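You operate a simulated robot arm through the tools that you are given. There is no shell and no other tool. Be economical: measure what you need, move in short steps, check, and stop when the job is done.

The job below is to be done with a simulated two-armed robot. You get a single attempt, and the scene is never put back.

JOB
Put ring L2 on the grey lead and rack it, then ring L3 on the blue lead.
Fine: one ring each, chosen with the ring knob; the first lead goes in its own slot, the second stays in the ring press, the knob at L3; leave the other leads alone.
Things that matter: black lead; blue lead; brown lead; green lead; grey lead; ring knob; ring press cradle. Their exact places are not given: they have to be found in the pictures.

Only the result counts: the job must be done as asked and must still hold three seconds after the hand-in. Knocking over, shifting, dropping, spilling or breaking anything else fails it.

ROBOT AND FRAMES
Two 7-joint arms with two-finger grippers on one trunk, on a base that drives. Base frame: it is fixed to the floor where the robot stands at the start and does not move with it; the origin is under the middle of the robot, x ahead of it, y to its left, z up; the surface under the hand at the start is at about z = 800. Readings come in mm, rad, newtons and seconds.
The left shoulder is at the start at [60, 123, 995], the right one opposite. With the tool pointing down near the work surface each hand reaches from about 340 to 800 mm from the robot's upright axis, wherever it stands, measured 20 degrees to its own side. Places, roughly: ring knob [700, 200, 900]; ring press cradle [600, 300, 800]. Payload 1.47 kg a hand.
The TCP of each hand is the grasp point between the finger pads, 16 mm short of the fingertips. In the tool frame z runs along the fingers and y along their closing line. The gripper opens to 87 mm. The gripper's body begins 55 mm behind the TCP.
Orientation is that of the tool frame in the base frame, as a unit quaternion [w, x, y, z]. With the fingers straight down and closing along the base's y, the tool's x points along the base's -x, its y along +y and its z along -z.

CONTROLS
- The arms move only by the tool play_rows. It takes "left_deltas", "right_deltas" or both (then of equal length, played together; a hand with none holds still); each is a list of rows, each a list of 3 entries, a list of its own where there are three numbers: the turn, a rotation vector about the tool's x, y, z in rad, then the shift along the tool's x, y, z in mm, then the finger opening in mm, from 0 to 87. In form: [[[rx, ry, rz], [x, y, z], jaw], ...]. A call has 1 to 8 rows; each row shifts and turns the commanded pose from where the row before left it, along the tool's axes as they then stand. A row lasts 0.2 s, in which the tool goes at most 50 mm and 0.15 rad; a call with a longer step from one row to the next is refused whole, and so is a gripper value outside its range. A pose out of reach is approached as far as the arm can. The call stops where the force on the tool passes 40 N (or 10 N more than at its start, if that is more) or the arm is blocked; 0.2 s more then pass. The fingers move at their own pace (about 153 mm/s each) and stop on an object; they squeeze with about 20 N. The grip force told is the motor's: it shows also when the fingers shut on nothing. Time passes only in rows, and 0.2 s behind the last, so rows that do not move let the fingers close. It gives the time, the measured TCP pose, the force on the tool (base axes), the opening and the grip force at its end, in the units of the frame above (readings bear some noise), with the torque about the TCP (base axes, N m) and any sound that the robot's microphone picked up, and new pictures: "pictures" is both (left out), scene, wrist or none (wrist: the cameras of the hands that moved).
- Cameras (640 x 400 px; columns grow to the right, rows downward): "scene" is now at [83.4, 32, 1552.9]; the picture's right is [0.41, -0.91, 0.00], its down [-0.65, -0.29, -0.70] and it looks along [0.64, 0.28, -0.71] (base axes); focal length 260 px, centre (320, 200). "left" rides on the left gripper at [73, -12, -90] in its tool frame; the picture's right is [0.16, 0.99, 0.00], its down [-0.72, 0.12, -0.68] and it looks along [-0.67, 0.11, 0.73] (tool axes); focal length 247 px, centre (320, 200). "right" rides on the right gripper at [73, 12, -89] in its tool frame; the picture's right is [-0.16, 0.99, 0.00], its down [-0.72, -0.11, -0.68] and it looks along [-0.67, -0.11, 0.73] (tool axes); focal length 247 px, centre (320, 200).
- lift_body(by): slides the trunk up (or, below 0, down) by that many mm; the arms and the scene camera ride with it, the base frame stays. It gives what a move gives, with no picture.
- steer(legs): drives the robot by 1 to 6 legs, each [ahead, left, turn to the left] in mm, mm and rad, along the robot's own axes; the way and the turn of a leg run together, so that a leg with both is an arc; at most 1500 mm and 3.142 rad a leg. The arms and the cameras ride along, it lands a little off, and it stops where it bumps. It gives what a move gives, and a new picture of the scene camera.
- turn_head(pan, tilt): turns the head with the scene camera to pan (to the left, within 2.094 rad either way) and tilt (down, from -0.506 to 1.204), counted from straight ahead of the robot. It gives what a move gives, and a new picture of the scene camera.
- pixel_to_xyz(camera, pixels): there is no depth. For up to 12 entries [column, row, z] of the newest picture of that camera ("zoom" is the newest enlarged one), the place [x, y] in the base frame at which the ray of that pixel passes the height z, good to about 3 mm. The clock stands still meanwhile.
- close_up(camera, box): a new picture of the part [left, top, right, bottom] of that camera's present view, enlarged. The clock stands still meanwhile.
- sign_off(): hands the job in; it is judged then, once.

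Go step by step. Measure first, check grasps and placings, and put right what went wrong. The budget is 80 turns and 260 pictures, counting those below and the enlarged ones. Unless the task says otherwise, let go and move clear before handing in, and close with one line.

The tools are called as a command line: name --argument value ..., lists and objects as JSON in quotes. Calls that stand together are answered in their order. play_rows: Moves the arms, as the interface text tells. Its arguments: {"type":"object","properties":{"left_deltas":{"type":"array","items":{"type":"array"}},"right_deltas":{"type":"array","items":{"type":"array"}},"pictures":{"type":"string","enum":["both","scene","wrist","none"]}},"required":[]} The other tools are called the same way: lift_body (by) slides the trunk up or down; steer (legs) drives the base; turn_head (pan, tilt) turns the head that bears the scene camera; pixel_to_xyz (camera, pixels) gives the place at which the rays of pixels pass given heights; close_up (camera, box) takes an enlarged picture of a part of a camera's view; sign_off () hands the job in.

At the start:

```text
time_s: 0.0
left_position: [404.1, 406.4, 1201.5]
left_orientation: [0.001, 0.0, 1.0, 0.0]
left_force: [-0.2, 0.7, 0.9]
left_moment: [-0.01, -0.02, -0.02]
left_finger_gap: 87.0
left_grip_force: 0.1
right_position: [569.0, -17.0, 1150.2]
right_orientation: [0.001, 0.0, 1.0, 0.001]
right_force: [0.1, -0.5, -0.8]
right_moment: [0.0, -0.01, -0.01]
right_finger_gap: 86.9
right_grip_force: 0.0
trunk travel left (down, up): [-150.0, 80.0]
robot x, y, heading: [-0.4, 1.6, 0.006]
head pan, tilt: [0.419, 0.794]
```

scene: 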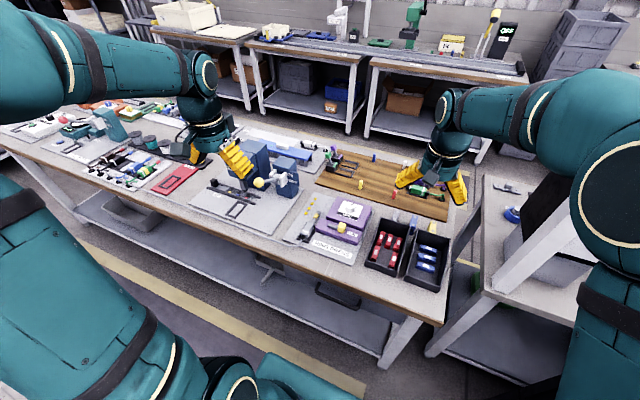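
right: 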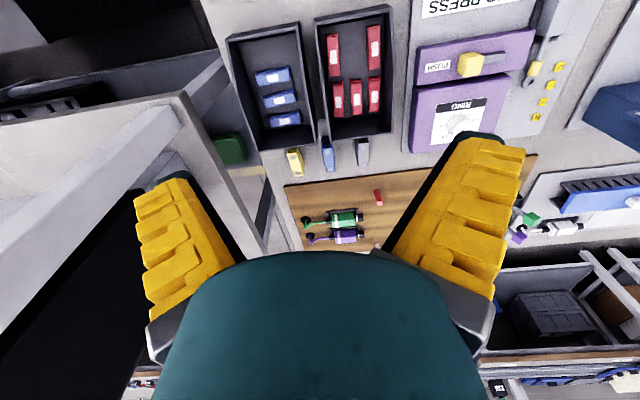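
left: 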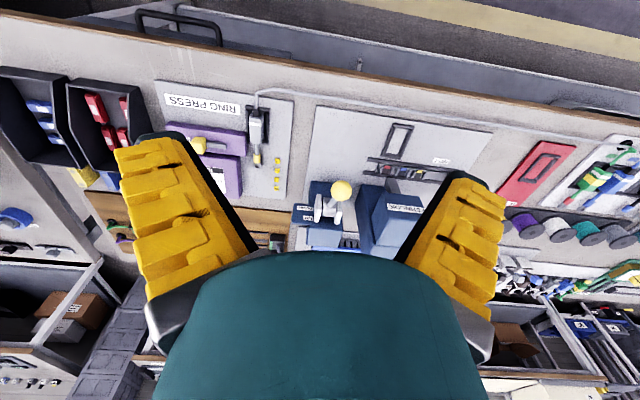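

The pictures show a purple ring press near scene (345,215), a brown board with leads near (370,180), and another blue machine near (265,170). I'll enlarge these areas first.

close_up --camera "scene" --box '[280, 180, 380, 265]'

close_up --camera "scene" --box '[300, 130, 480, 230]'

close_up --camera "scene" --box '[180, 130, 320, 240]'

close_up --camera "right" --box '[380, 0, 640, 160]'

```text
4.71 times, centred on (330, 222) of scene
```

zoom: 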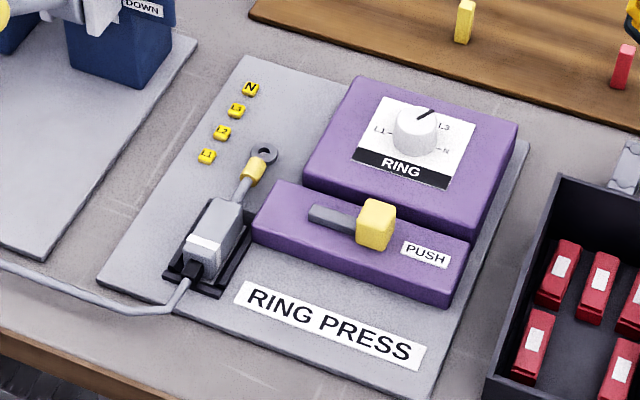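

```text
3.56 times, centred on (390, 180) of scene
```

zoom: 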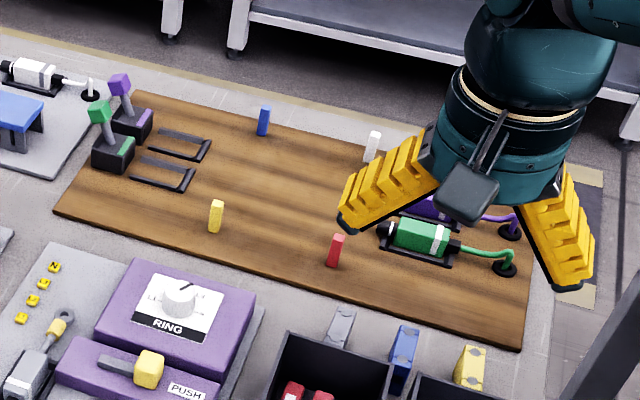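

```text
3.64 times, centred on (250, 185) of scene
```

zoom: 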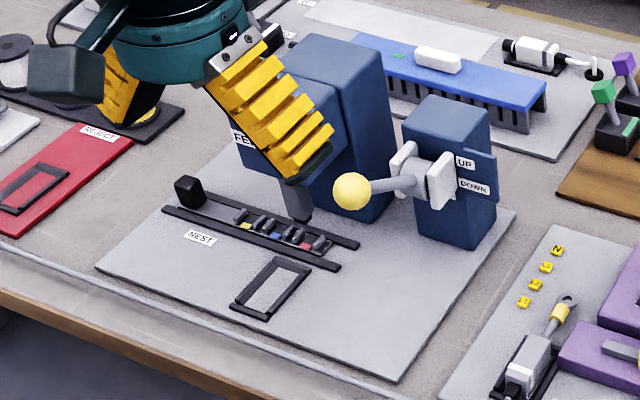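

```text
2.46 times, centred on (510, 80) of right
```

zoom: 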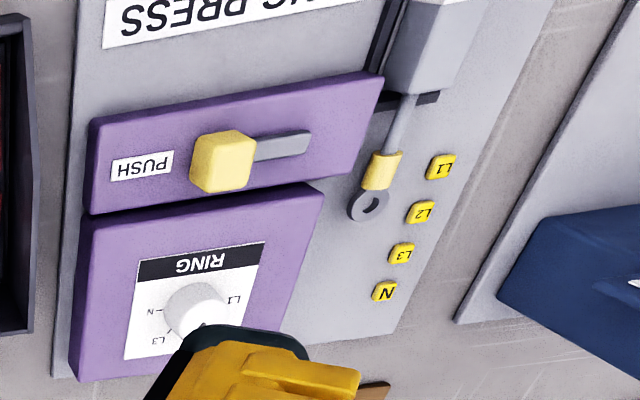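

The grey lead appears to lie in the cradle already (lug at zoom (262,155)). I need to find the other leads and the rack, which are probably to the left at scene (130,165).

close_up --camera "scene" --box '[60, 130, 200, 220]'

close_up --camera "left" --box '[480, 120, 640, 260]'

close_up --camera "left" --box '[150, 70, 340, 210]'

turn_head --pan 0.9 --tilt 0.8

```text
4.44 times, centred on (130, 175) of scene
```

zoom: 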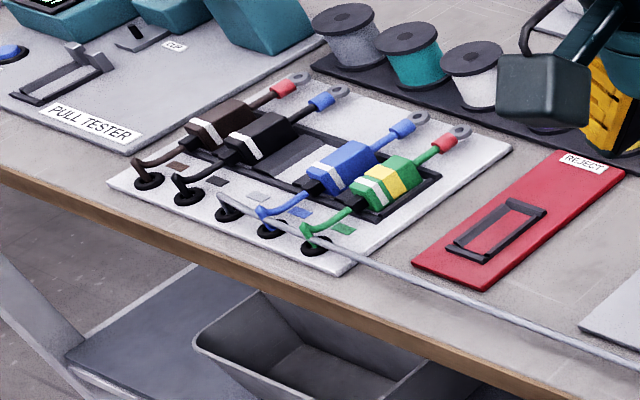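

```text
2.86 times, centred on (560, 190) of left
```

zoom: 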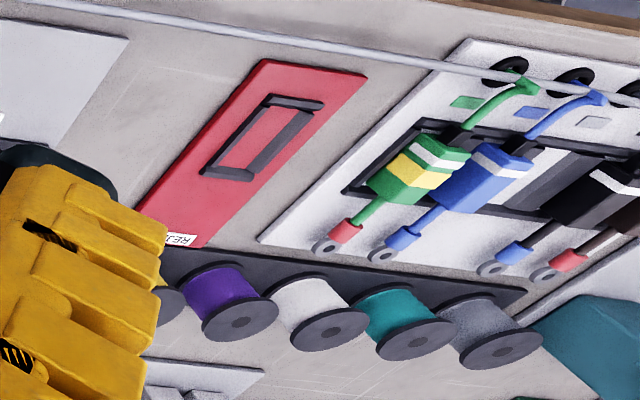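

```text
2.86 times, centred on (245, 140) of left
```

zoom: 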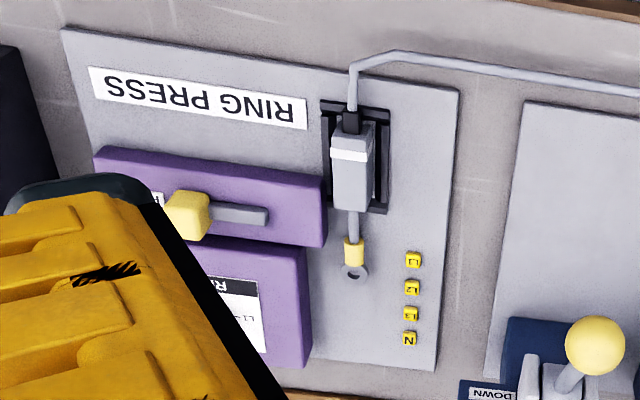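

```text
time_s: 0.9
left_position: [403.2, 407.9, 1202.3]
left_orientation: [0.0, 0.0, 1.0, 0.001]
left_force: [-0.6, 0.2, -0.6]
left_moment: [0.0, 0.01, 0.0]
left_finger_gap: 86.9
left_grip_force: 0.1
right_position: [567.7, -17.5, 1150.8]
right_orientation: [0.001, 0.0, 1.0, 0.001]
right_force: [0.5, -0.4, -0.3]
right_moment: [0.0, 0.03, 0.01]
right_finger_gap: 87.2
right_grip_force: 0.2
trunk travel left (down, up): [-150.0, 80.0]
robot x, y, heading: [-2.1, 2.7, -0.004]
head pan, tilt: [0.901, 0.799]
```

scene: 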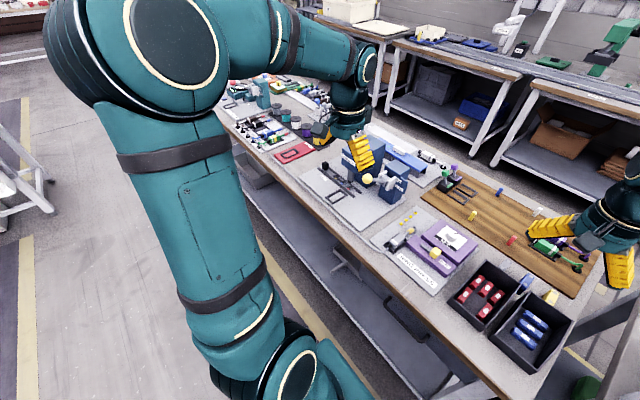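

The rack is left of the red REJECT plate: brown, black, empty grey slot, blue, green. I'll aim the head at the press and measure positions.

turn_head --pan 0.45 --tilt 0.9

close_up --camera "left" --box '[230, 60, 310, 200]'

pixel_to_xyz --camera "left" --pixels '[[268, 160, 820], [267, 125, 830], [267, 105, 810], [200, 145, 840], [287, 161, 810], [287, 170, 810], [287, 179, 810], [287, 187, 810]]'

```text
time_s: 1.8
left_position: [404.0, 407.8, 1202.5]
left_orientation: [0.001, 0.001, 1.0, 0.0]
left_force: [-0.4, -0.2, 0.9]
left_moment: [-0.01, 0.03, -0.01]
left_finger_gap: 87.2
left_grip_force: 0.1
right_position: [568.1, -17.5, 1149.3]
right_orientation: [0.0, -0.001, 1.0, 0.001]
right_force: [0.1, 0.2, 0.0]
right_moment: [0.0, 0.01, 0.02]
right_finger_gap: 86.9
right_grip_force: 0.1
trunk travel left (down, up): [-150.0, 80.0]
robot x, y, heading: [0.3, 0.9, -0.0]
head pan, tilt: [0.45, 0.901]
```

scene: 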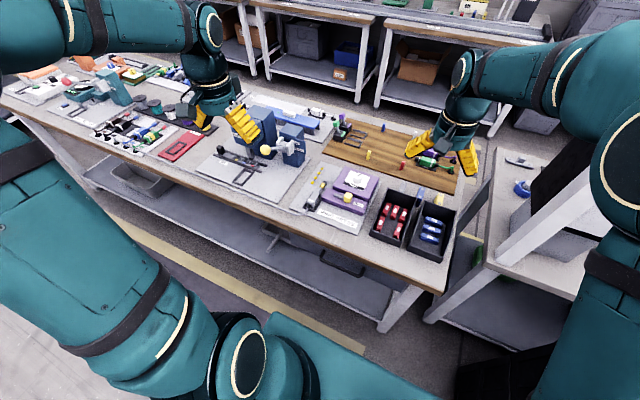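

```text
2.86 times, centred on (270, 130) of left
```

zoom: 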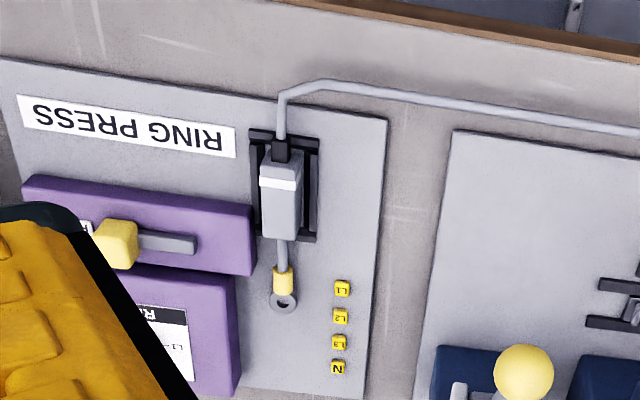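

```text
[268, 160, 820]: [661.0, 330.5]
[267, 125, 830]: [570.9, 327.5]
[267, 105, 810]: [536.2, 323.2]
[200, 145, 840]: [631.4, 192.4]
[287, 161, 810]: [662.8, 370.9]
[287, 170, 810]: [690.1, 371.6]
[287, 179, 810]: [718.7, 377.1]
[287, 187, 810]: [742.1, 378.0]
```

Now a detailed look at the knob and slider.

close_up --camera "scene" --box '[325, 165, 385, 215]'

close_up --camera "scene" --box '[295, 165, 385, 235]'

pixel_to_xyz --camera "scene" --pixels '[[355, 178, 870], [355, 178, 900], [347, 197, 850], [138, 130, 810], [80, 140, 800]]'

```text
8.00 times, centred on (355, 190) of scene
```

zoom: 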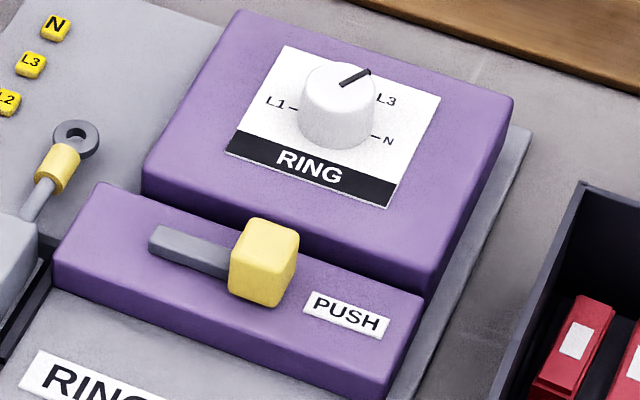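

```text
5.71 times, centred on (340, 200) of scene
```

zoom: 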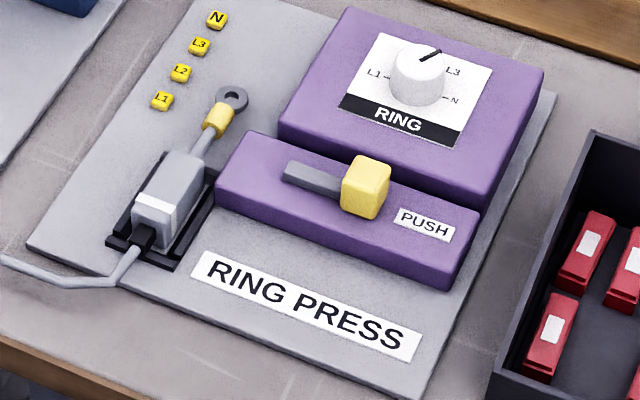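

```text
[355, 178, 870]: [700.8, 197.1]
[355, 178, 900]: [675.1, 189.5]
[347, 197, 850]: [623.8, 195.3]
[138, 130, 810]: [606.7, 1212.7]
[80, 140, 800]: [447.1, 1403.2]
```

The knob pointer looks to be at L3 now (dial L1/L2/L3/N at −90/−30/+30/+90°), so L2 needs a 60° CCW turn. I'll bring the left hand above the knob to look closely.

play_rows --left_deltas '[[[0, 0, 0], [-32, -26, 15], 87], [[0, 0, 0], [-32, -26, 15], 87], [[0, 0, 0], [-32, -26, 15], 87], [[0, 0, 0], [-32, -26, 15], 87], [[0, 0, 0], [-32, -26, 15], 87], [[0, 0, 0], [-32, -26, 15], 87], [[0, 0, 0], [-32, -26, 15], 87], [[0, 0, 0], [-32, -26, 15], 87]]' --pictures "both"

```text
time_s: 3.6
left_position: [661.7, 196.9, 1079.6]
left_orientation: [0.0, 0.0, 1.0, 0.0]
left_force: [-0.1, -0.6, 0.9]
left_moment: [0.01, 0.03, 0.04]
left_finger_gap: 86.9
left_grip_force: 0.0
right_position: [570.2, -18.1, 1148.8]
right_orientation: [-0.001, 0.0, 1.0, 0.001]
right_force: [0.3, 0.2, -0.3]
right_moment: [0.03, 0.0, -0.03]
right_finger_gap: 87.0
right_grip_force: 0.0
trunk travel left (down, up): [-150.0, 80.0]
robot x, y, heading: [2.5, -4.1, 0.001]
head pan, tilt: [0.45, 0.901]
```

scene: 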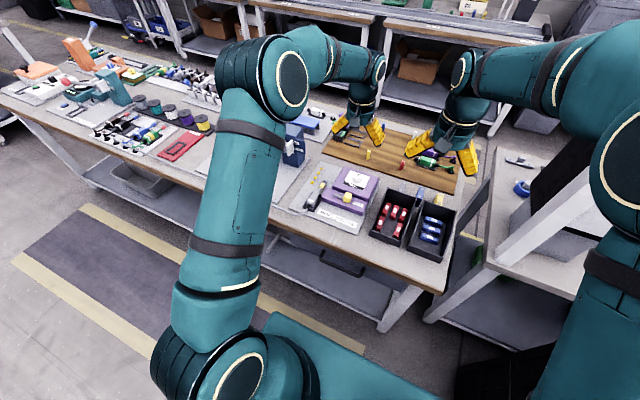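
left: 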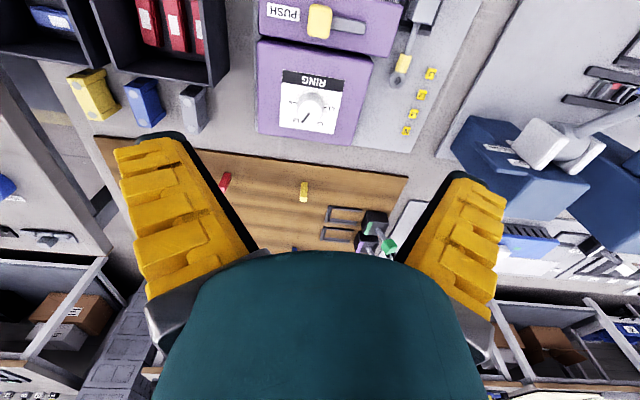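

close_up --camera "left" --box '[240, 0, 460, 140]'

close_up --camera "left" --box '[270, 65, 350, 140]'

pixel_to_xyz --camera "left" --pixels '[[307, 109, 860], [307, 109, 880], [307, 109, 900], [320, 22, 850], [320, 22, 880]]'

pixel_to_xyz --camera "scene" --pixels '[[355, 177, 860], [355, 177, 880], [355, 177, 900], [347, 197, 850], [347, 197, 880]]'

```text
2.86 times, centred on (350, 70) of left
```

zoom: 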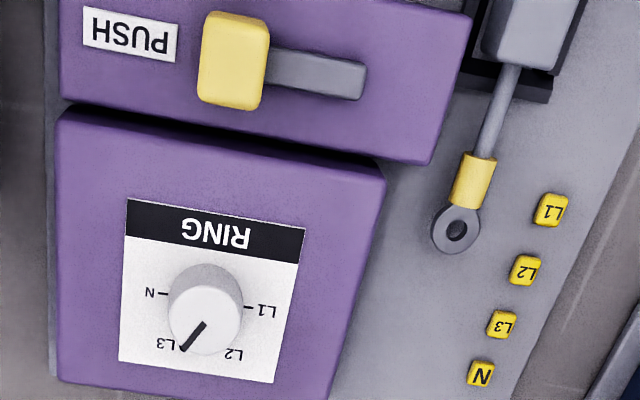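

```text
5.33 times, centred on (310, 102) of left
```

zoom: 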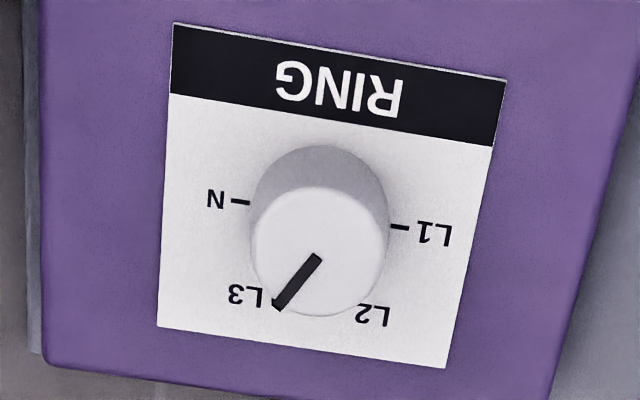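

```text
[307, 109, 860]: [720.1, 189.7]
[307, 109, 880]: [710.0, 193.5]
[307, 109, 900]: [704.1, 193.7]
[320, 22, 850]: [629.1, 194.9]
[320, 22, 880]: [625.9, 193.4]
```

```text
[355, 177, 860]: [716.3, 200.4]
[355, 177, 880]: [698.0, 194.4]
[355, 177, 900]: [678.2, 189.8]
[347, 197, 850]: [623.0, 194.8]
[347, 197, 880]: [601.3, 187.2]
```

pixel_to_xyz --camera "left" --pixels '[[309.7, 110, 840], [309.7, 110, 860], [309.7, 110, 880], [320.5, 19, 840], [320.5, 19, 860], [320.5, 19, 820]]'

pixel_to_xyz --camera "scene" --pixels '[[357.3, 175.6, 840], [357.3, 175.6, 860], [357.3, 175.6, 880], [348.5, 195, 840], [348.5, 195, 860], [348.5, 195, 820]]'

```text
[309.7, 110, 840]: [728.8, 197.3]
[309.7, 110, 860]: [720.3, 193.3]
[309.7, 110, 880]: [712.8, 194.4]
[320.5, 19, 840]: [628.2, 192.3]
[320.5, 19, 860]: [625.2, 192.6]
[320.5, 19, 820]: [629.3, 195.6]
```

```text
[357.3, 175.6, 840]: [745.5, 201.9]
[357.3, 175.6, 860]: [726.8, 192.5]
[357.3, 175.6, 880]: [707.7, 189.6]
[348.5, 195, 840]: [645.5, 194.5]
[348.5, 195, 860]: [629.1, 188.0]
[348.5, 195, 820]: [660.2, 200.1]
```

Knob top is about (716,194,872). I'll move over it and stop at z≈920 to check.

play_rows --left_deltas '[[[0, 0, 0], [-13.5, -0.7, 40], 70], [[0, 0, 0], [-13.5, -0.7, 40], 70], [[0, 0, 0], [-13.5, -0.7, 40], 70], [[0, 0, 0], [-13.5, -0.7, 40], 70], [[0, 0, 0], [0, 0, 0], 70]]' --pictures "both"

close_up --camera "left" --box '[200, 100, 440, 260]'

close_up --camera "scene" --box '[310, 120, 410, 220]'

```text
time_s: 4.8
left_position: [713.0, 199.9, 924.6]
left_orientation: [-0.001, 0.0, 1.0, -0.001]
left_force: [0.2, -0.2, 0.2]
left_moment: [-0.01, -0.01, -0.04]
left_finger_gap: 73.4
left_grip_force: 2.8
right_position: [568.7, -18.2, 1149.8]
right_orientation: [0.001, 0.0, 1.0, 0.001]
right_force: [-0.1, -0.2, 0.1]
right_moment: [0.0, -0.03, 0.03]
right_finger_gap: 87.1
right_grip_force: 0.1
trunk travel left (down, up): [-150.0, 80.0]
robot x, y, heading: [1.5, 1.5, -0.001]
head pan, tilt: [0.45, 0.901]
```

scene: 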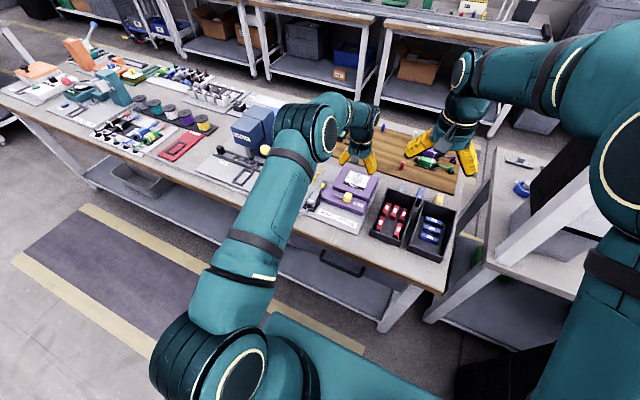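
left: 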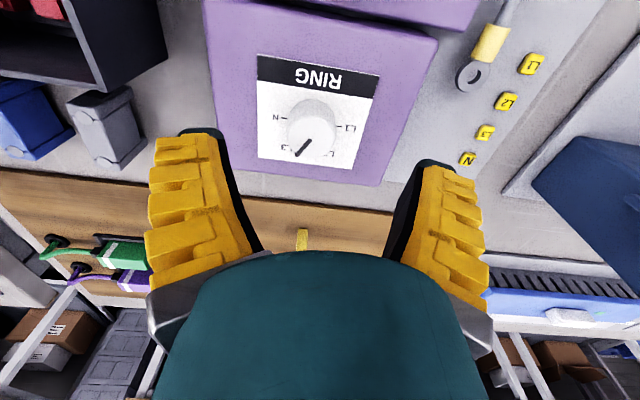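

```text
2.50 times, centred on (320, 180) of left
```

zoom: 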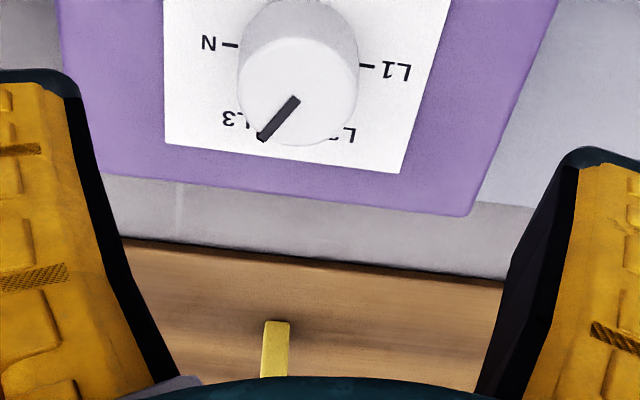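

```text
4.00 times, centred on (360, 170) of scene
```

zoom: 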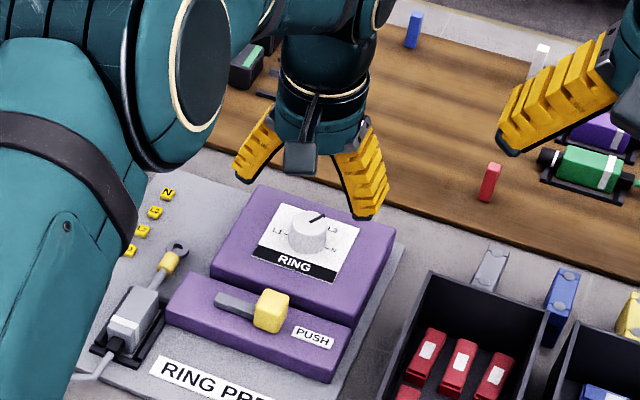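

pixel_to_xyz --camera "left" --pixels '[[311.2, 136.8, 860], [311.2, 136.8, 872], [311.2, 136.8, 880], [314, 118, 845]]'

pixel_to_xyz --camera "scene" --pixels '[[357.3, 175.6, 860], [357.3, 175.6, 872], [357.3, 175.6, 880]]'

```text
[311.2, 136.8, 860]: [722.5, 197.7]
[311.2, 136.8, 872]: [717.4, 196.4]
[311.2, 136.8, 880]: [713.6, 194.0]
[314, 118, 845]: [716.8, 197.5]
```

```text
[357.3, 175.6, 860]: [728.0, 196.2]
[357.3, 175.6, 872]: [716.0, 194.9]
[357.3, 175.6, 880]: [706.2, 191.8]
```

Knob centre ≈ (716.5,196). Descending and closing.

play_rows --left_deltas '[[[0, 0, 0], [-3.5, -2, 27], 70], [[0, 0, 0], [0, 0, 26], 70], [[0, 0, 0], [0, 0, 0], 20], [[0, 0, 0], [0, 0, 0], 20], [[0, 0, 0], [0, 0, 0], 20]]' --pictures "both"

close_up --camera "scene" --box '[310, 130, 400, 220]'

```text
time_s: 6.0
left_position: [715.7, 194.7, 871.5]
left_orientation: [0.001, -0.001, 1.0, 0.0]
left_force: [2.5, -6.8, 3.2]
left_moment: [-0.1, -0.42, -0.03]
left_finger_gap: 24.4
left_grip_force: 30.0
right_position: [568.5, -19.1, 1150.1]
right_orientation: [-0.001, 0.0, 1.0, 0.001]
right_force: [-0.3, 0.0, 0.1]
right_moment: [0.01, -0.02, -0.03]
right_finger_gap: 87.2
right_grip_force: 0.1
trunk travel left (down, up): [-150.0, 80.0]
robot x, y, heading: [-2.0, 3.7, 0.004]
head pan, tilt: [0.45, 0.901]
```

scene: 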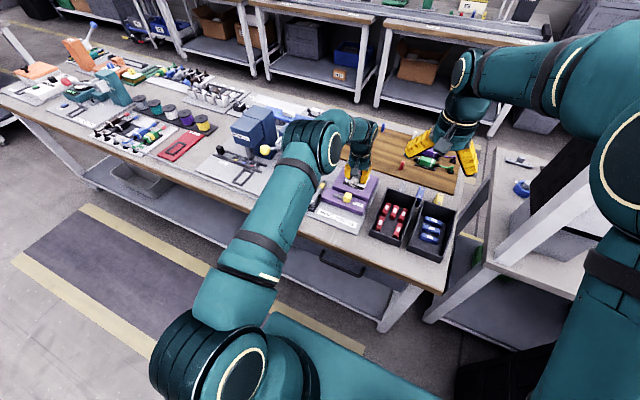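
left: 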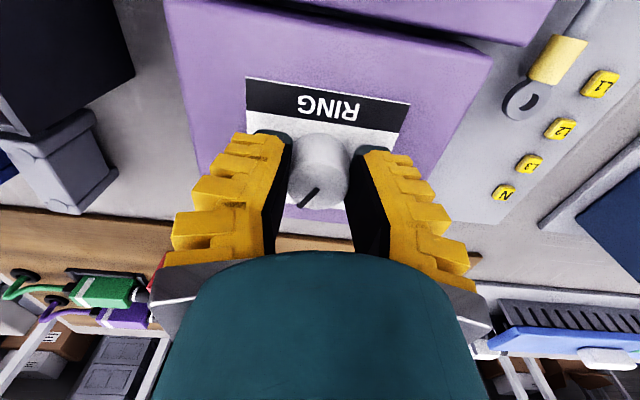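

```text
4.44 times, centred on (355, 175) of scene
```

zoom: 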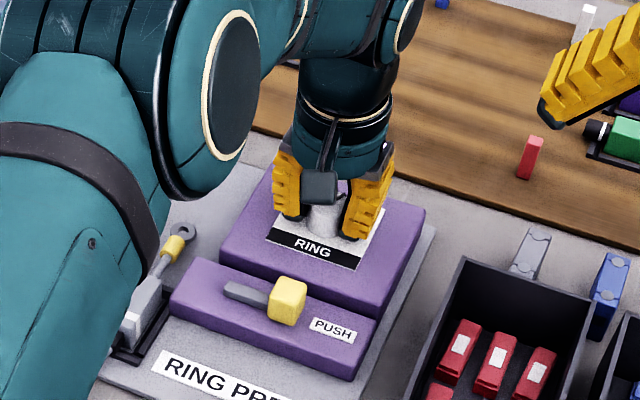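

Gripped (gap 24.4). Turn CCW 60°.

play_rows --left_deltas '[[[0, 0, -0.1309], [0, 0, 0], 20], [[0, 0, -0.1309], [0, 0, 0], 20], [[0, 0, -0.1309], [0, 0, 0], 20], [[0, 0, -0.1309], [0, 0, 0], 20], [[0, 0, -0.1309], [0, 0, 0], 20], [[0, 0, -0.1309], [0, 0, 0], 20], [[0, 0, -0.1309], [0, 0, 0], 20], [[0, 0, -0.1309], [0, 0, 0], 20]]' --pictures "wrist"

close_up --camera "left" --box '[240, 60, 400, 220]'

```text
time_s: 7.8
left_position: [717.9, 191.2, 870.3]
left_orientation: [0.001, -0.501, 0.865, 0.0]
left_force: [11.4, -14.4, 8.1]
left_moment: [0.08, -0.28, -0.09]
left_finger_gap: 22.5
left_grip_force: 29.7
right_position: [569.9, -19.2, 1149.8]
right_orientation: [0.0, 0.0, 1.0, 0.002]
right_force: [0.4, -0.6, 0.7]
right_moment: [0.0, 0.05, -0.05]
right_finger_gap: 87.0
right_grip_force: 0.0
trunk travel left (down, up): [-150.0, 80.0]
robot x, y, heading: [0.6, -0.0, -0.0]
head pan, tilt: [0.45, 0.901]
```

left: 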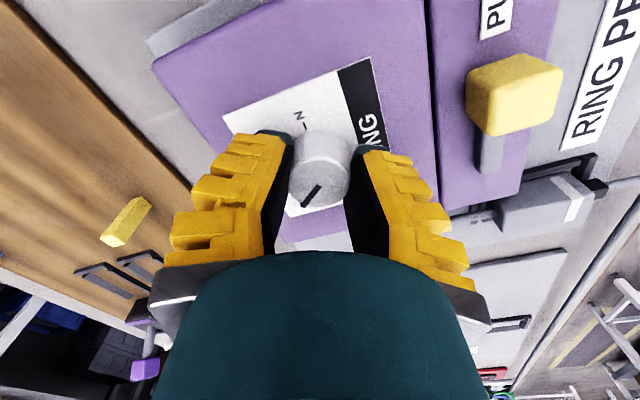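

```text
2.50 times, centred on (320, 140) of left
```

zoom: 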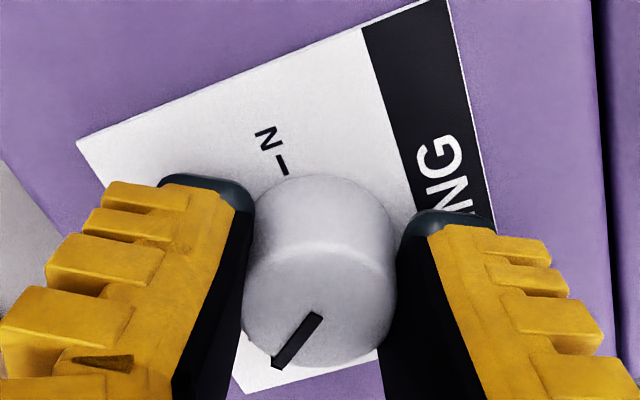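

The knob followed the hand. Opening, lifting, and turning back to check the pointer.

play_rows --left_deltas '[[[0, 0, 0], [0, 0, 0], 60], [[0, 0, 0], [0, 0, 0], 60], [[0, 0, 0.1309], [0, 0, -40], 60], [[0, 0, 0.1309], [0, 0, -40], 60], [[0, 0, 0.1309], [0, 0, -10], 60], [[0, 0, 0.1309], [0, 0, 0], 60], [[0, 0, 0.1309], [0, 0, 0], 60], [[0, 0, 0.1309], [0, 0, 0], 60]]' --pictures "none"

play_rows --left_deltas '[[[0, 0, 0.1309], [0, 0, 0], 60], [[0, 0, 0.1309], [0, 0, 0], 60], [[0, 0, 0], [30, 0, 0], 60]]' --pictures "both"

close_up --camera "left" --box '[200, 0, 440, 200]'

close_up --camera "scene" --box '[310, 130, 400, 220]'

```text
time_s: 9.6
left_position: [717.6, 193.5, 957.6]
left_orientation: [0.0, -0.129, 0.992, 0.0]
left_force: [0.0, 0.2, 0.0]
left_moment: [0.0, 0.01, -0.02]
left_finger_gap: 64.9
left_grip_force: 3.6
right_position: [569.0, -17.5, 1148.6]
right_orientation: [0.001, 0.001, 1.0, 0.001]
right_force: [0.3, -0.5, 0.0]
right_moment: [-0.02, -0.01, -0.01]
right_finger_gap: 86.9
right_grip_force: 0.0
trunk travel left (down, up): [-150.0, 80.0]
robot x, y, heading: [-2.5, -0.2, -0.0]
head pan, tilt: [0.45, 0.901]
```

```text
time_s: 10.4
left_position: [684.9, 195.0, 960.9]
left_orientation: [0.0, 0.0, 1.0, -0.001]
left_force: [-0.4, -0.1, 0.2]
left_moment: [0.01, 0.0, 0.01]
left_finger_gap: 64.4
left_grip_force: 3.7
right_position: [566.6, -16.7, 1150.8]
right_orientation: [0.001, -0.001, 1.0, 0.001]
right_force: [-0.6, 0.6, -0.8]
right_moment: [0.01, -0.04, 0.0]
right_finger_gap: 86.9
right_grip_force: 0.1
trunk travel left (down, up): [-150.0, 80.0]
robot x, y, heading: [1.8, -0.0, 0.002]
head pan, tilt: [0.45, 0.901]
```

scene: 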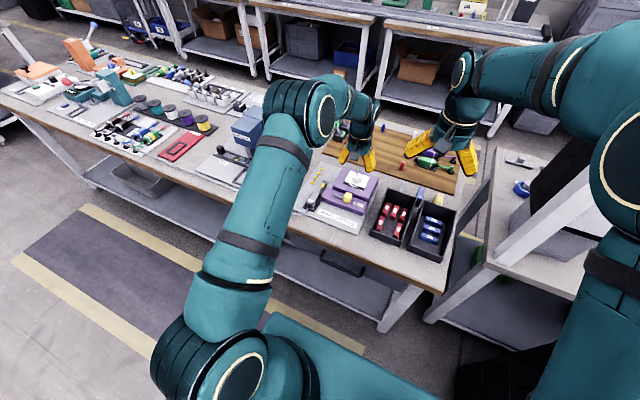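
left: 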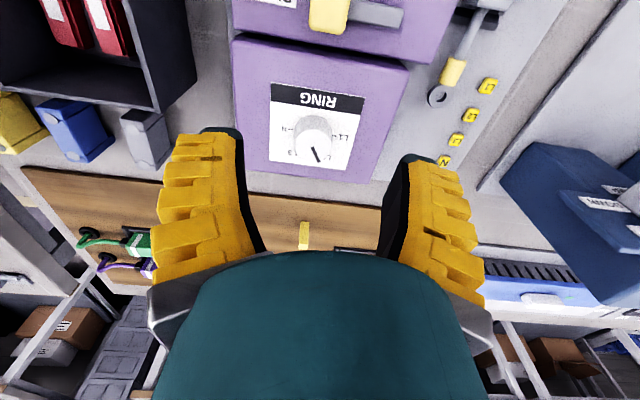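

```text
2.00 times, centred on (320, 100) of left
```

zoom: 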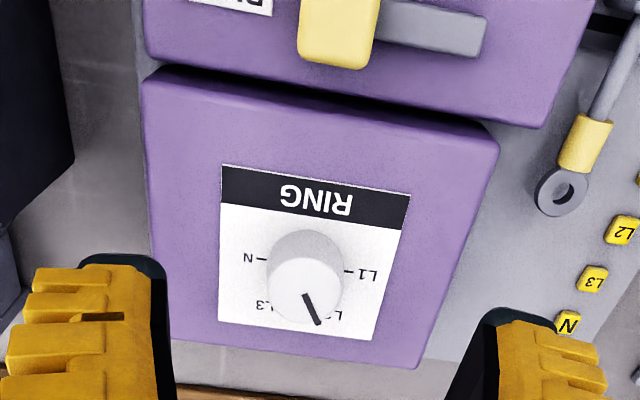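

```text
4.44 times, centred on (355, 175) of scene
```

zoom: 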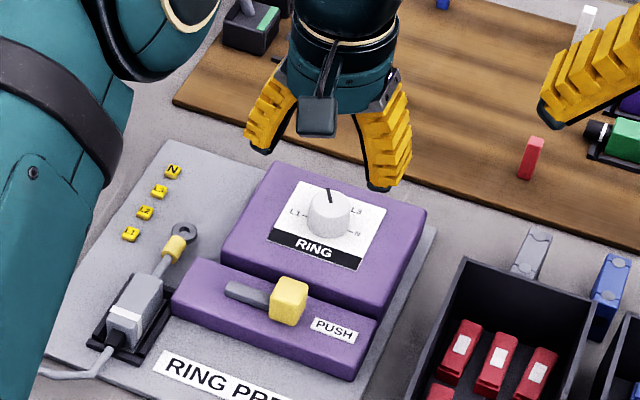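

Pointer is at L2. Now position over the yellow slider block at ≈(626,192).

play_rows --left_deltas '[[[0, 0, 0], [29, -1, 10], 70], [[0, 0, 0], [29, -1, 10], 70], [[0, 0, 0], [0, 0, 0], 70]]' --pictures "both"

close_up --camera "left" --box '[220, 60, 480, 220]'

close_up --camera "scene" --box '[300, 140, 390, 230]'

```text
time_s: 11.2
left_position: [627.0, 193.8, 940.0]
left_orientation: [0.001, 0.0, 1.0, 0.0]
left_force: [0.2, -0.3, 0.1]
left_moment: [-0.01, 0.04, 0.01]
left_finger_gap: 73.4
left_grip_force: 2.2
right_position: [568.7, -17.5, 1148.8]
right_orientation: [0.001, 0.0, 1.0, 0.001]
right_force: [0.2, 0.0, 0.8]
right_moment: [-0.01, 0.01, 0.02]
right_finger_gap: 86.9
right_grip_force: 0.1
trunk travel left (down, up): [-150.0, 80.0]
robot x, y, heading: [-2.1, -1.5, 0.001]
head pan, tilt: [0.45, 0.901]
```

scene: 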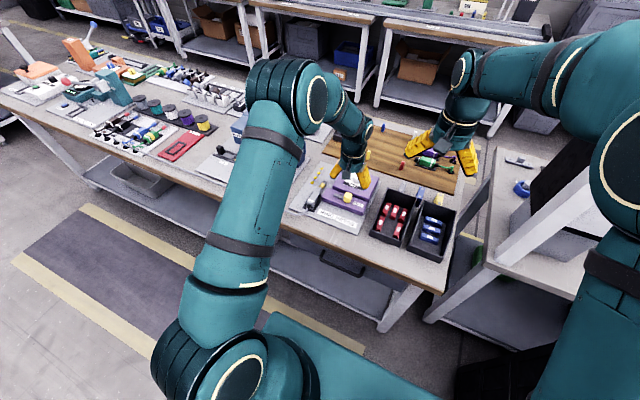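
left: 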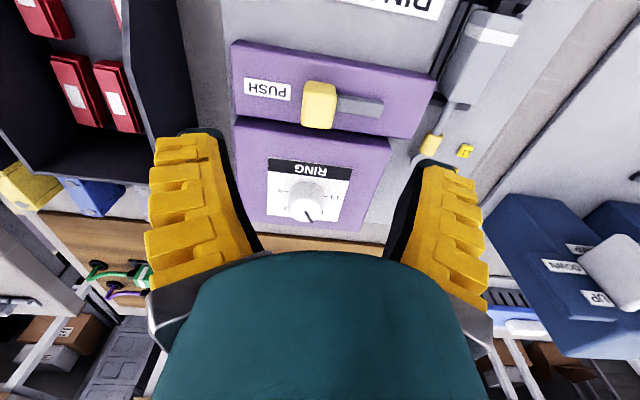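

```text
2.46 times, centred on (350, 140) of left
```

zoom: 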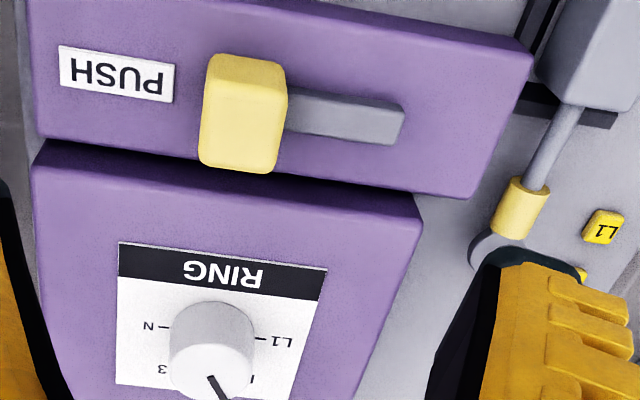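

```text
4.44 times, centred on (345, 185) of scene
```

zoom: 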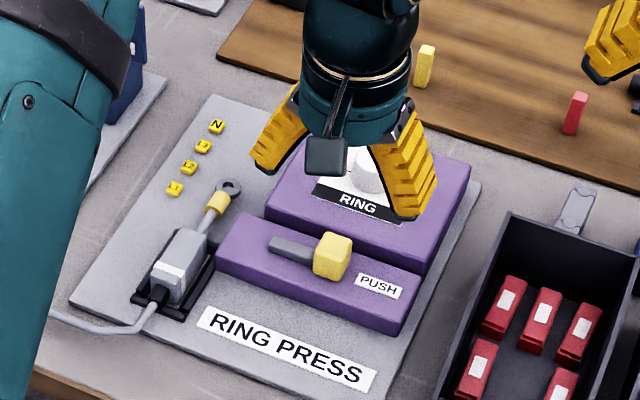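

pixel_to_xyz --camera "left" --pixels '[[317.6, 111.5, 840], [317.6, 111.5, 860], [317.6, 111.5, 870], [383.5, 107, 845], [350, 90, 840], [317, 80, 840]]'

pixel_to_xyz --camera "scene" --pixels '[[348.9, 194.7, 840], [348.9, 194.7, 860], [348.9, 194.7, 870], [334, 194, 840]]'

```text
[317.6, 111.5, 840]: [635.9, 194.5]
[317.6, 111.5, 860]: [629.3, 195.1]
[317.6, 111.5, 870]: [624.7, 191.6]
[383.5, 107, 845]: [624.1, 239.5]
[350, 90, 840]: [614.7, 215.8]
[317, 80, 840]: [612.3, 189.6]
```

```text
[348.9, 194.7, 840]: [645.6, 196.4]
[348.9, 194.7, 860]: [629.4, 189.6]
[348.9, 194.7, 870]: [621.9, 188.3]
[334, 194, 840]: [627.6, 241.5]
```

Block top ≈ (629,192,861). Descend to z≈864 and grip it across y.

play_rows --left_deltas '[[[0, 0, 0], [-1, -1, 38], 56], [[0, 0, 0], [-1, 0, 38], 56], [[0, 0, 0], [0, 0, 0], 10], [[0, 0, 0], [0, 0, 0], 10], [[0, 0, 0], [0, 0, 0], 10]]' --pictures "both"

close_up --camera "scene" --box '[300, 140, 390, 230]'

```text
time_s: 12.4
left_position: [629.2, 191.9, 863.8]
left_orientation: [0.0, -0.001, 1.0, 0.0]
left_force: [1.1, 11.6, 7.6]
left_moment: [0.1, 0.02, -0.02]
left_finger_gap: 16.4
left_grip_force: 29.8
right_position: [568.7, -15.8, 1150.6]
right_orientation: [0.002, -0.001, 1.0, -0.001]
right_force: [0.6, -0.1, 0.2]
right_moment: [-0.01, 0.01, 0.02]
right_finger_gap: 87.0
right_grip_force: 0.0
trunk travel left (down, up): [-150.0, 80.0]
robot x, y, heading: [-0.6, -0.9, 0.001]
head pan, tilt: [0.45, 0.901]
```

scene: 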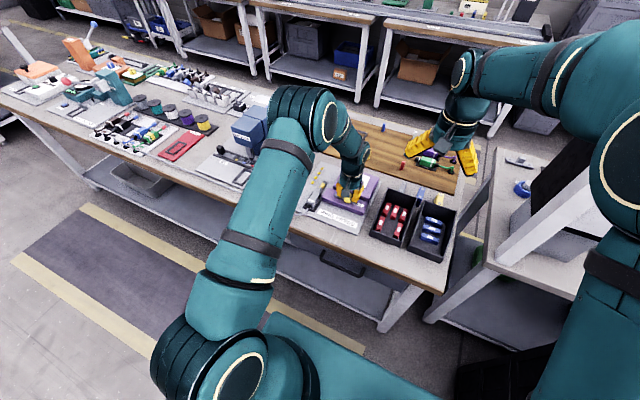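
left: 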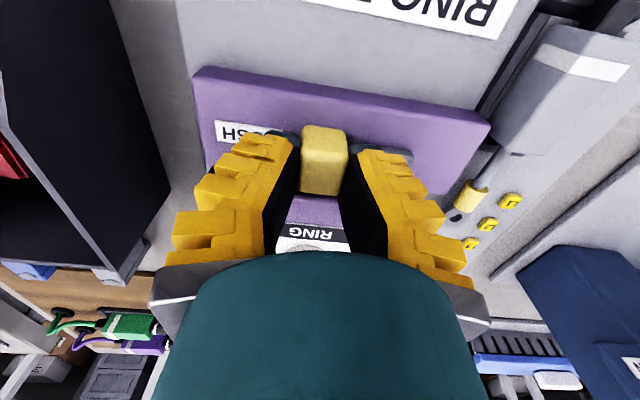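

```text
4.44 times, centred on (345, 185) of scene
```

zoom: 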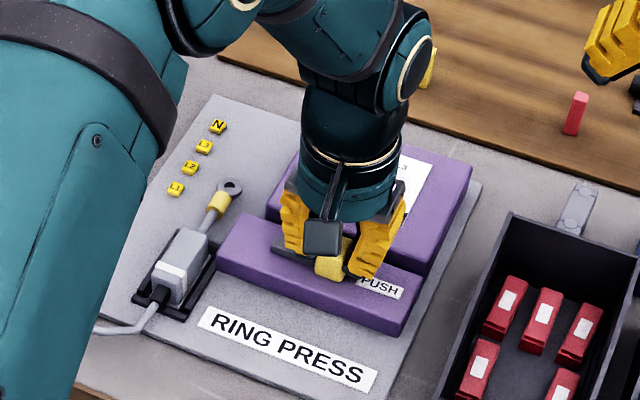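

Gripped (16 mm). Push toward +y until the stop.

play_rows --left_deltas '[[[0, 0, 0], [0, 8, 0], 10], [[0, 0, 0], [0, 8, 0], 10], [[0, 0, 0], [0, 8, 0], 10], [[0, 0, 0], [0, 8, 0], 10], [[0, 0, 0], [0, 5, 0], 10]]' --pictures "both"

close_up --camera "scene" --box '[300, 140, 390, 230]'

```text
time_s: 13.6
left_position: [630.2, 228.2, 863.0]
left_orientation: [0.001, 0.0, 1.0, 0.0]
left_force: [1.5, -4.0, 12.4]
left_moment: [-0.05, 0.03, 0.01]
left_finger_gap: 17.7
left_grip_force: 29.8
right_position: [567.6, -17.9, 1149.8]
right_orientation: [0.001, 0.0, 1.0, 0.0]
right_force: [-0.1, 0.4, 0.2]
right_moment: [-0.04, -0.02, -0.02]
right_finger_gap: 86.8
right_grip_force: 0.0
trunk travel left (down, up): [-150.0, 80.0]
robot x, y, heading: [-0.4, -0.4, 0.004]
head pan, tilt: [0.45, 0.901]
```

scene: 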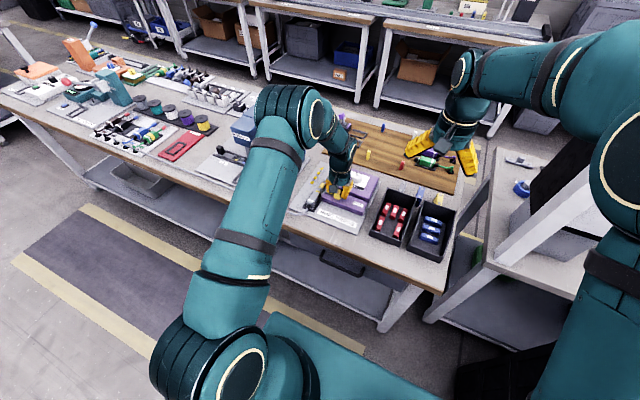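
left: 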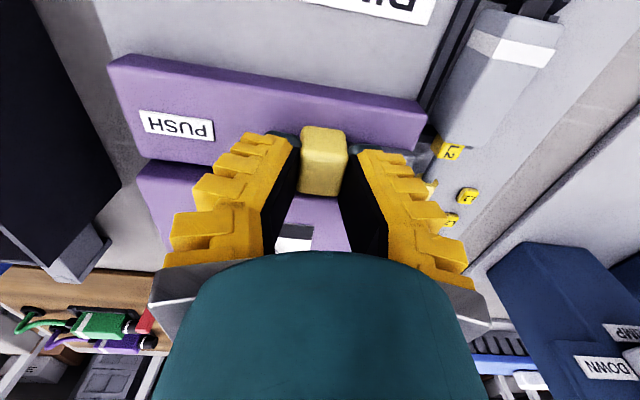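

```text
4.44 times, centred on (345, 185) of scene
```

zoom: 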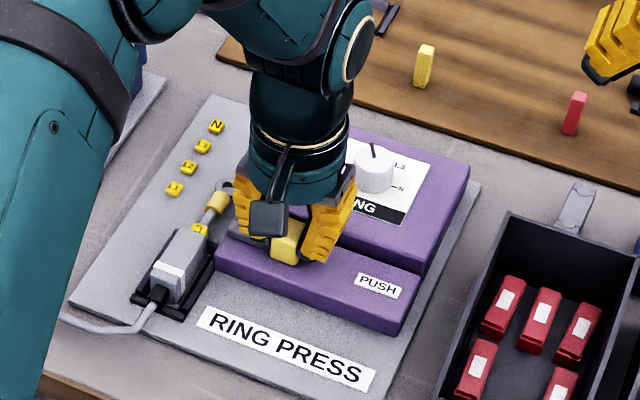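

A ring has appeared on the grey lead (scene zoom (200,230)). Check its label, then return the slider.

close_up --camera "left" --box '[400, 110, 500, 200]'

play_rows --left_deltas '[[[0, 0, 0], [0, -9, 0], 10], [[0, 0, 0], [0, -9, 0], 10], [[0, 0, 0], [0, -9, 0], 10], [[0, 0, 0], [0, -9, 0], 10], [[0, 0, 0], [0, 0, 0], 56], [[0, 0, 0], [0, 0, 0], 56], [[0, 0, 0], [0, 0, -45], 56], [[0, 0, 0], [0, 0, -45], 56]]' --pictures "both"

close_up --camera "scene" --box '[300, 140, 390, 230]'

```text
4.44 times, centred on (450, 155) of left
```

zoom: 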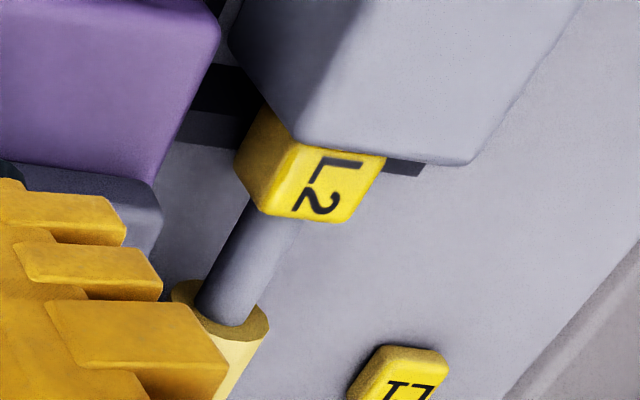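

```text
time_s: 15.4
left_position: [632.4, 190.7, 952.8]
left_orientation: [0.0, 0.0, 1.0, 0.0]
left_force: [-0.4, 0.3, -0.1]
left_moment: [0.04, 0.02, 0.02]
left_finger_gap: 60.8
left_grip_force: 3.9
right_position: [568.6, -17.2, 1150.3]
right_orientation: [0.001, 0.0, 1.0, 0.001]
right_force: [-0.9, 0.3, -1.1]
right_moment: [0.01, 0.02, -0.01]
right_finger_gap: 86.9
right_grip_force: 0.1
trunk travel left (down, up): [-150.0, 80.0]
robot x, y, heading: [0.6, -2.2, 0.005]
head pan, tilt: [0.45, 0.901]
```

scene: 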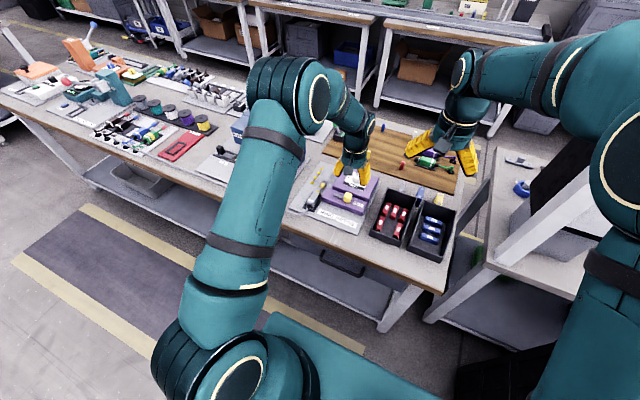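
left: 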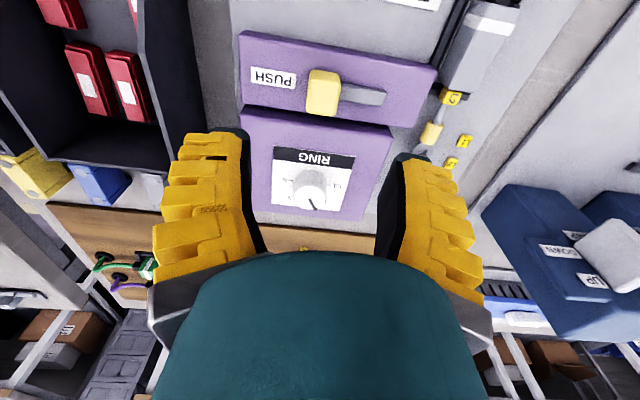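

```text
4.44 times, centred on (345, 185) of scene
```

zoom: 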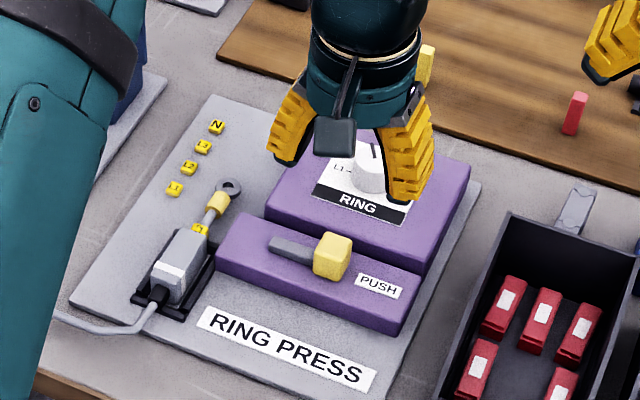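

L2 is on the grey lead and the slider is back. While here I'll set the knob to L3.

play_rows --left_deltas '[[[0, 0, 0], [-42, 2.5, 0], 70], [[0, 0, 0], [-42, 2.5, 0], 70], [[0, 0, 0], [0, 0, 27], 70], [[0, 0, 0], [0, 0, 27], 70], [[0, 0, 0], [0, 0, 27], 70], [[0, 0, 0], [0, 0, 0], 20], [[0, 0, 0], [0, 0, 0], 20], [[0, 0, 0], [0, 0, 0], 20]]' --pictures "wrist"

```text
time_s: 17.2
left_position: [713.2, 194.5, 875.8]
left_orientation: [0.001, 0.001, 1.0, 0.0]
left_force: [2.3, -7.1, 4.9]
left_moment: [-0.05, 0.05, -0.07]
left_finger_gap: 22.7
left_grip_force: 29.4
right_position: [568.4, -18.8, 1149.9]
right_orientation: [0.0, 0.001, 1.0, 0.001]
right_force: [-0.1, -0.4, 0.1]
right_moment: [0.03, -0.01, 0.0]
right_finger_gap: 86.8
right_grip_force: 0.0
trunk travel left (down, up): [-150.0, 80.0]
robot x, y, heading: [2.0, 2.3, -0.001]
head pan, tilt: [0.45, 0.901]
```

left: 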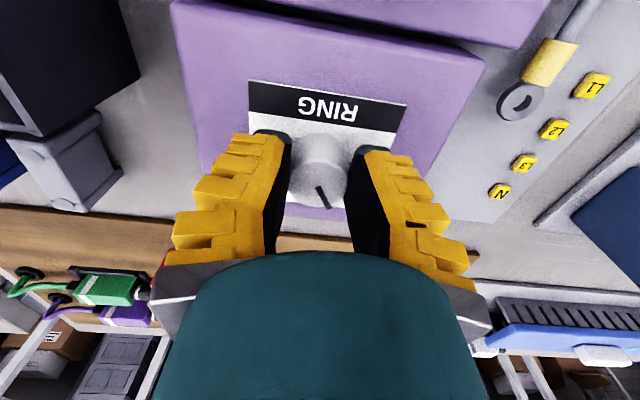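

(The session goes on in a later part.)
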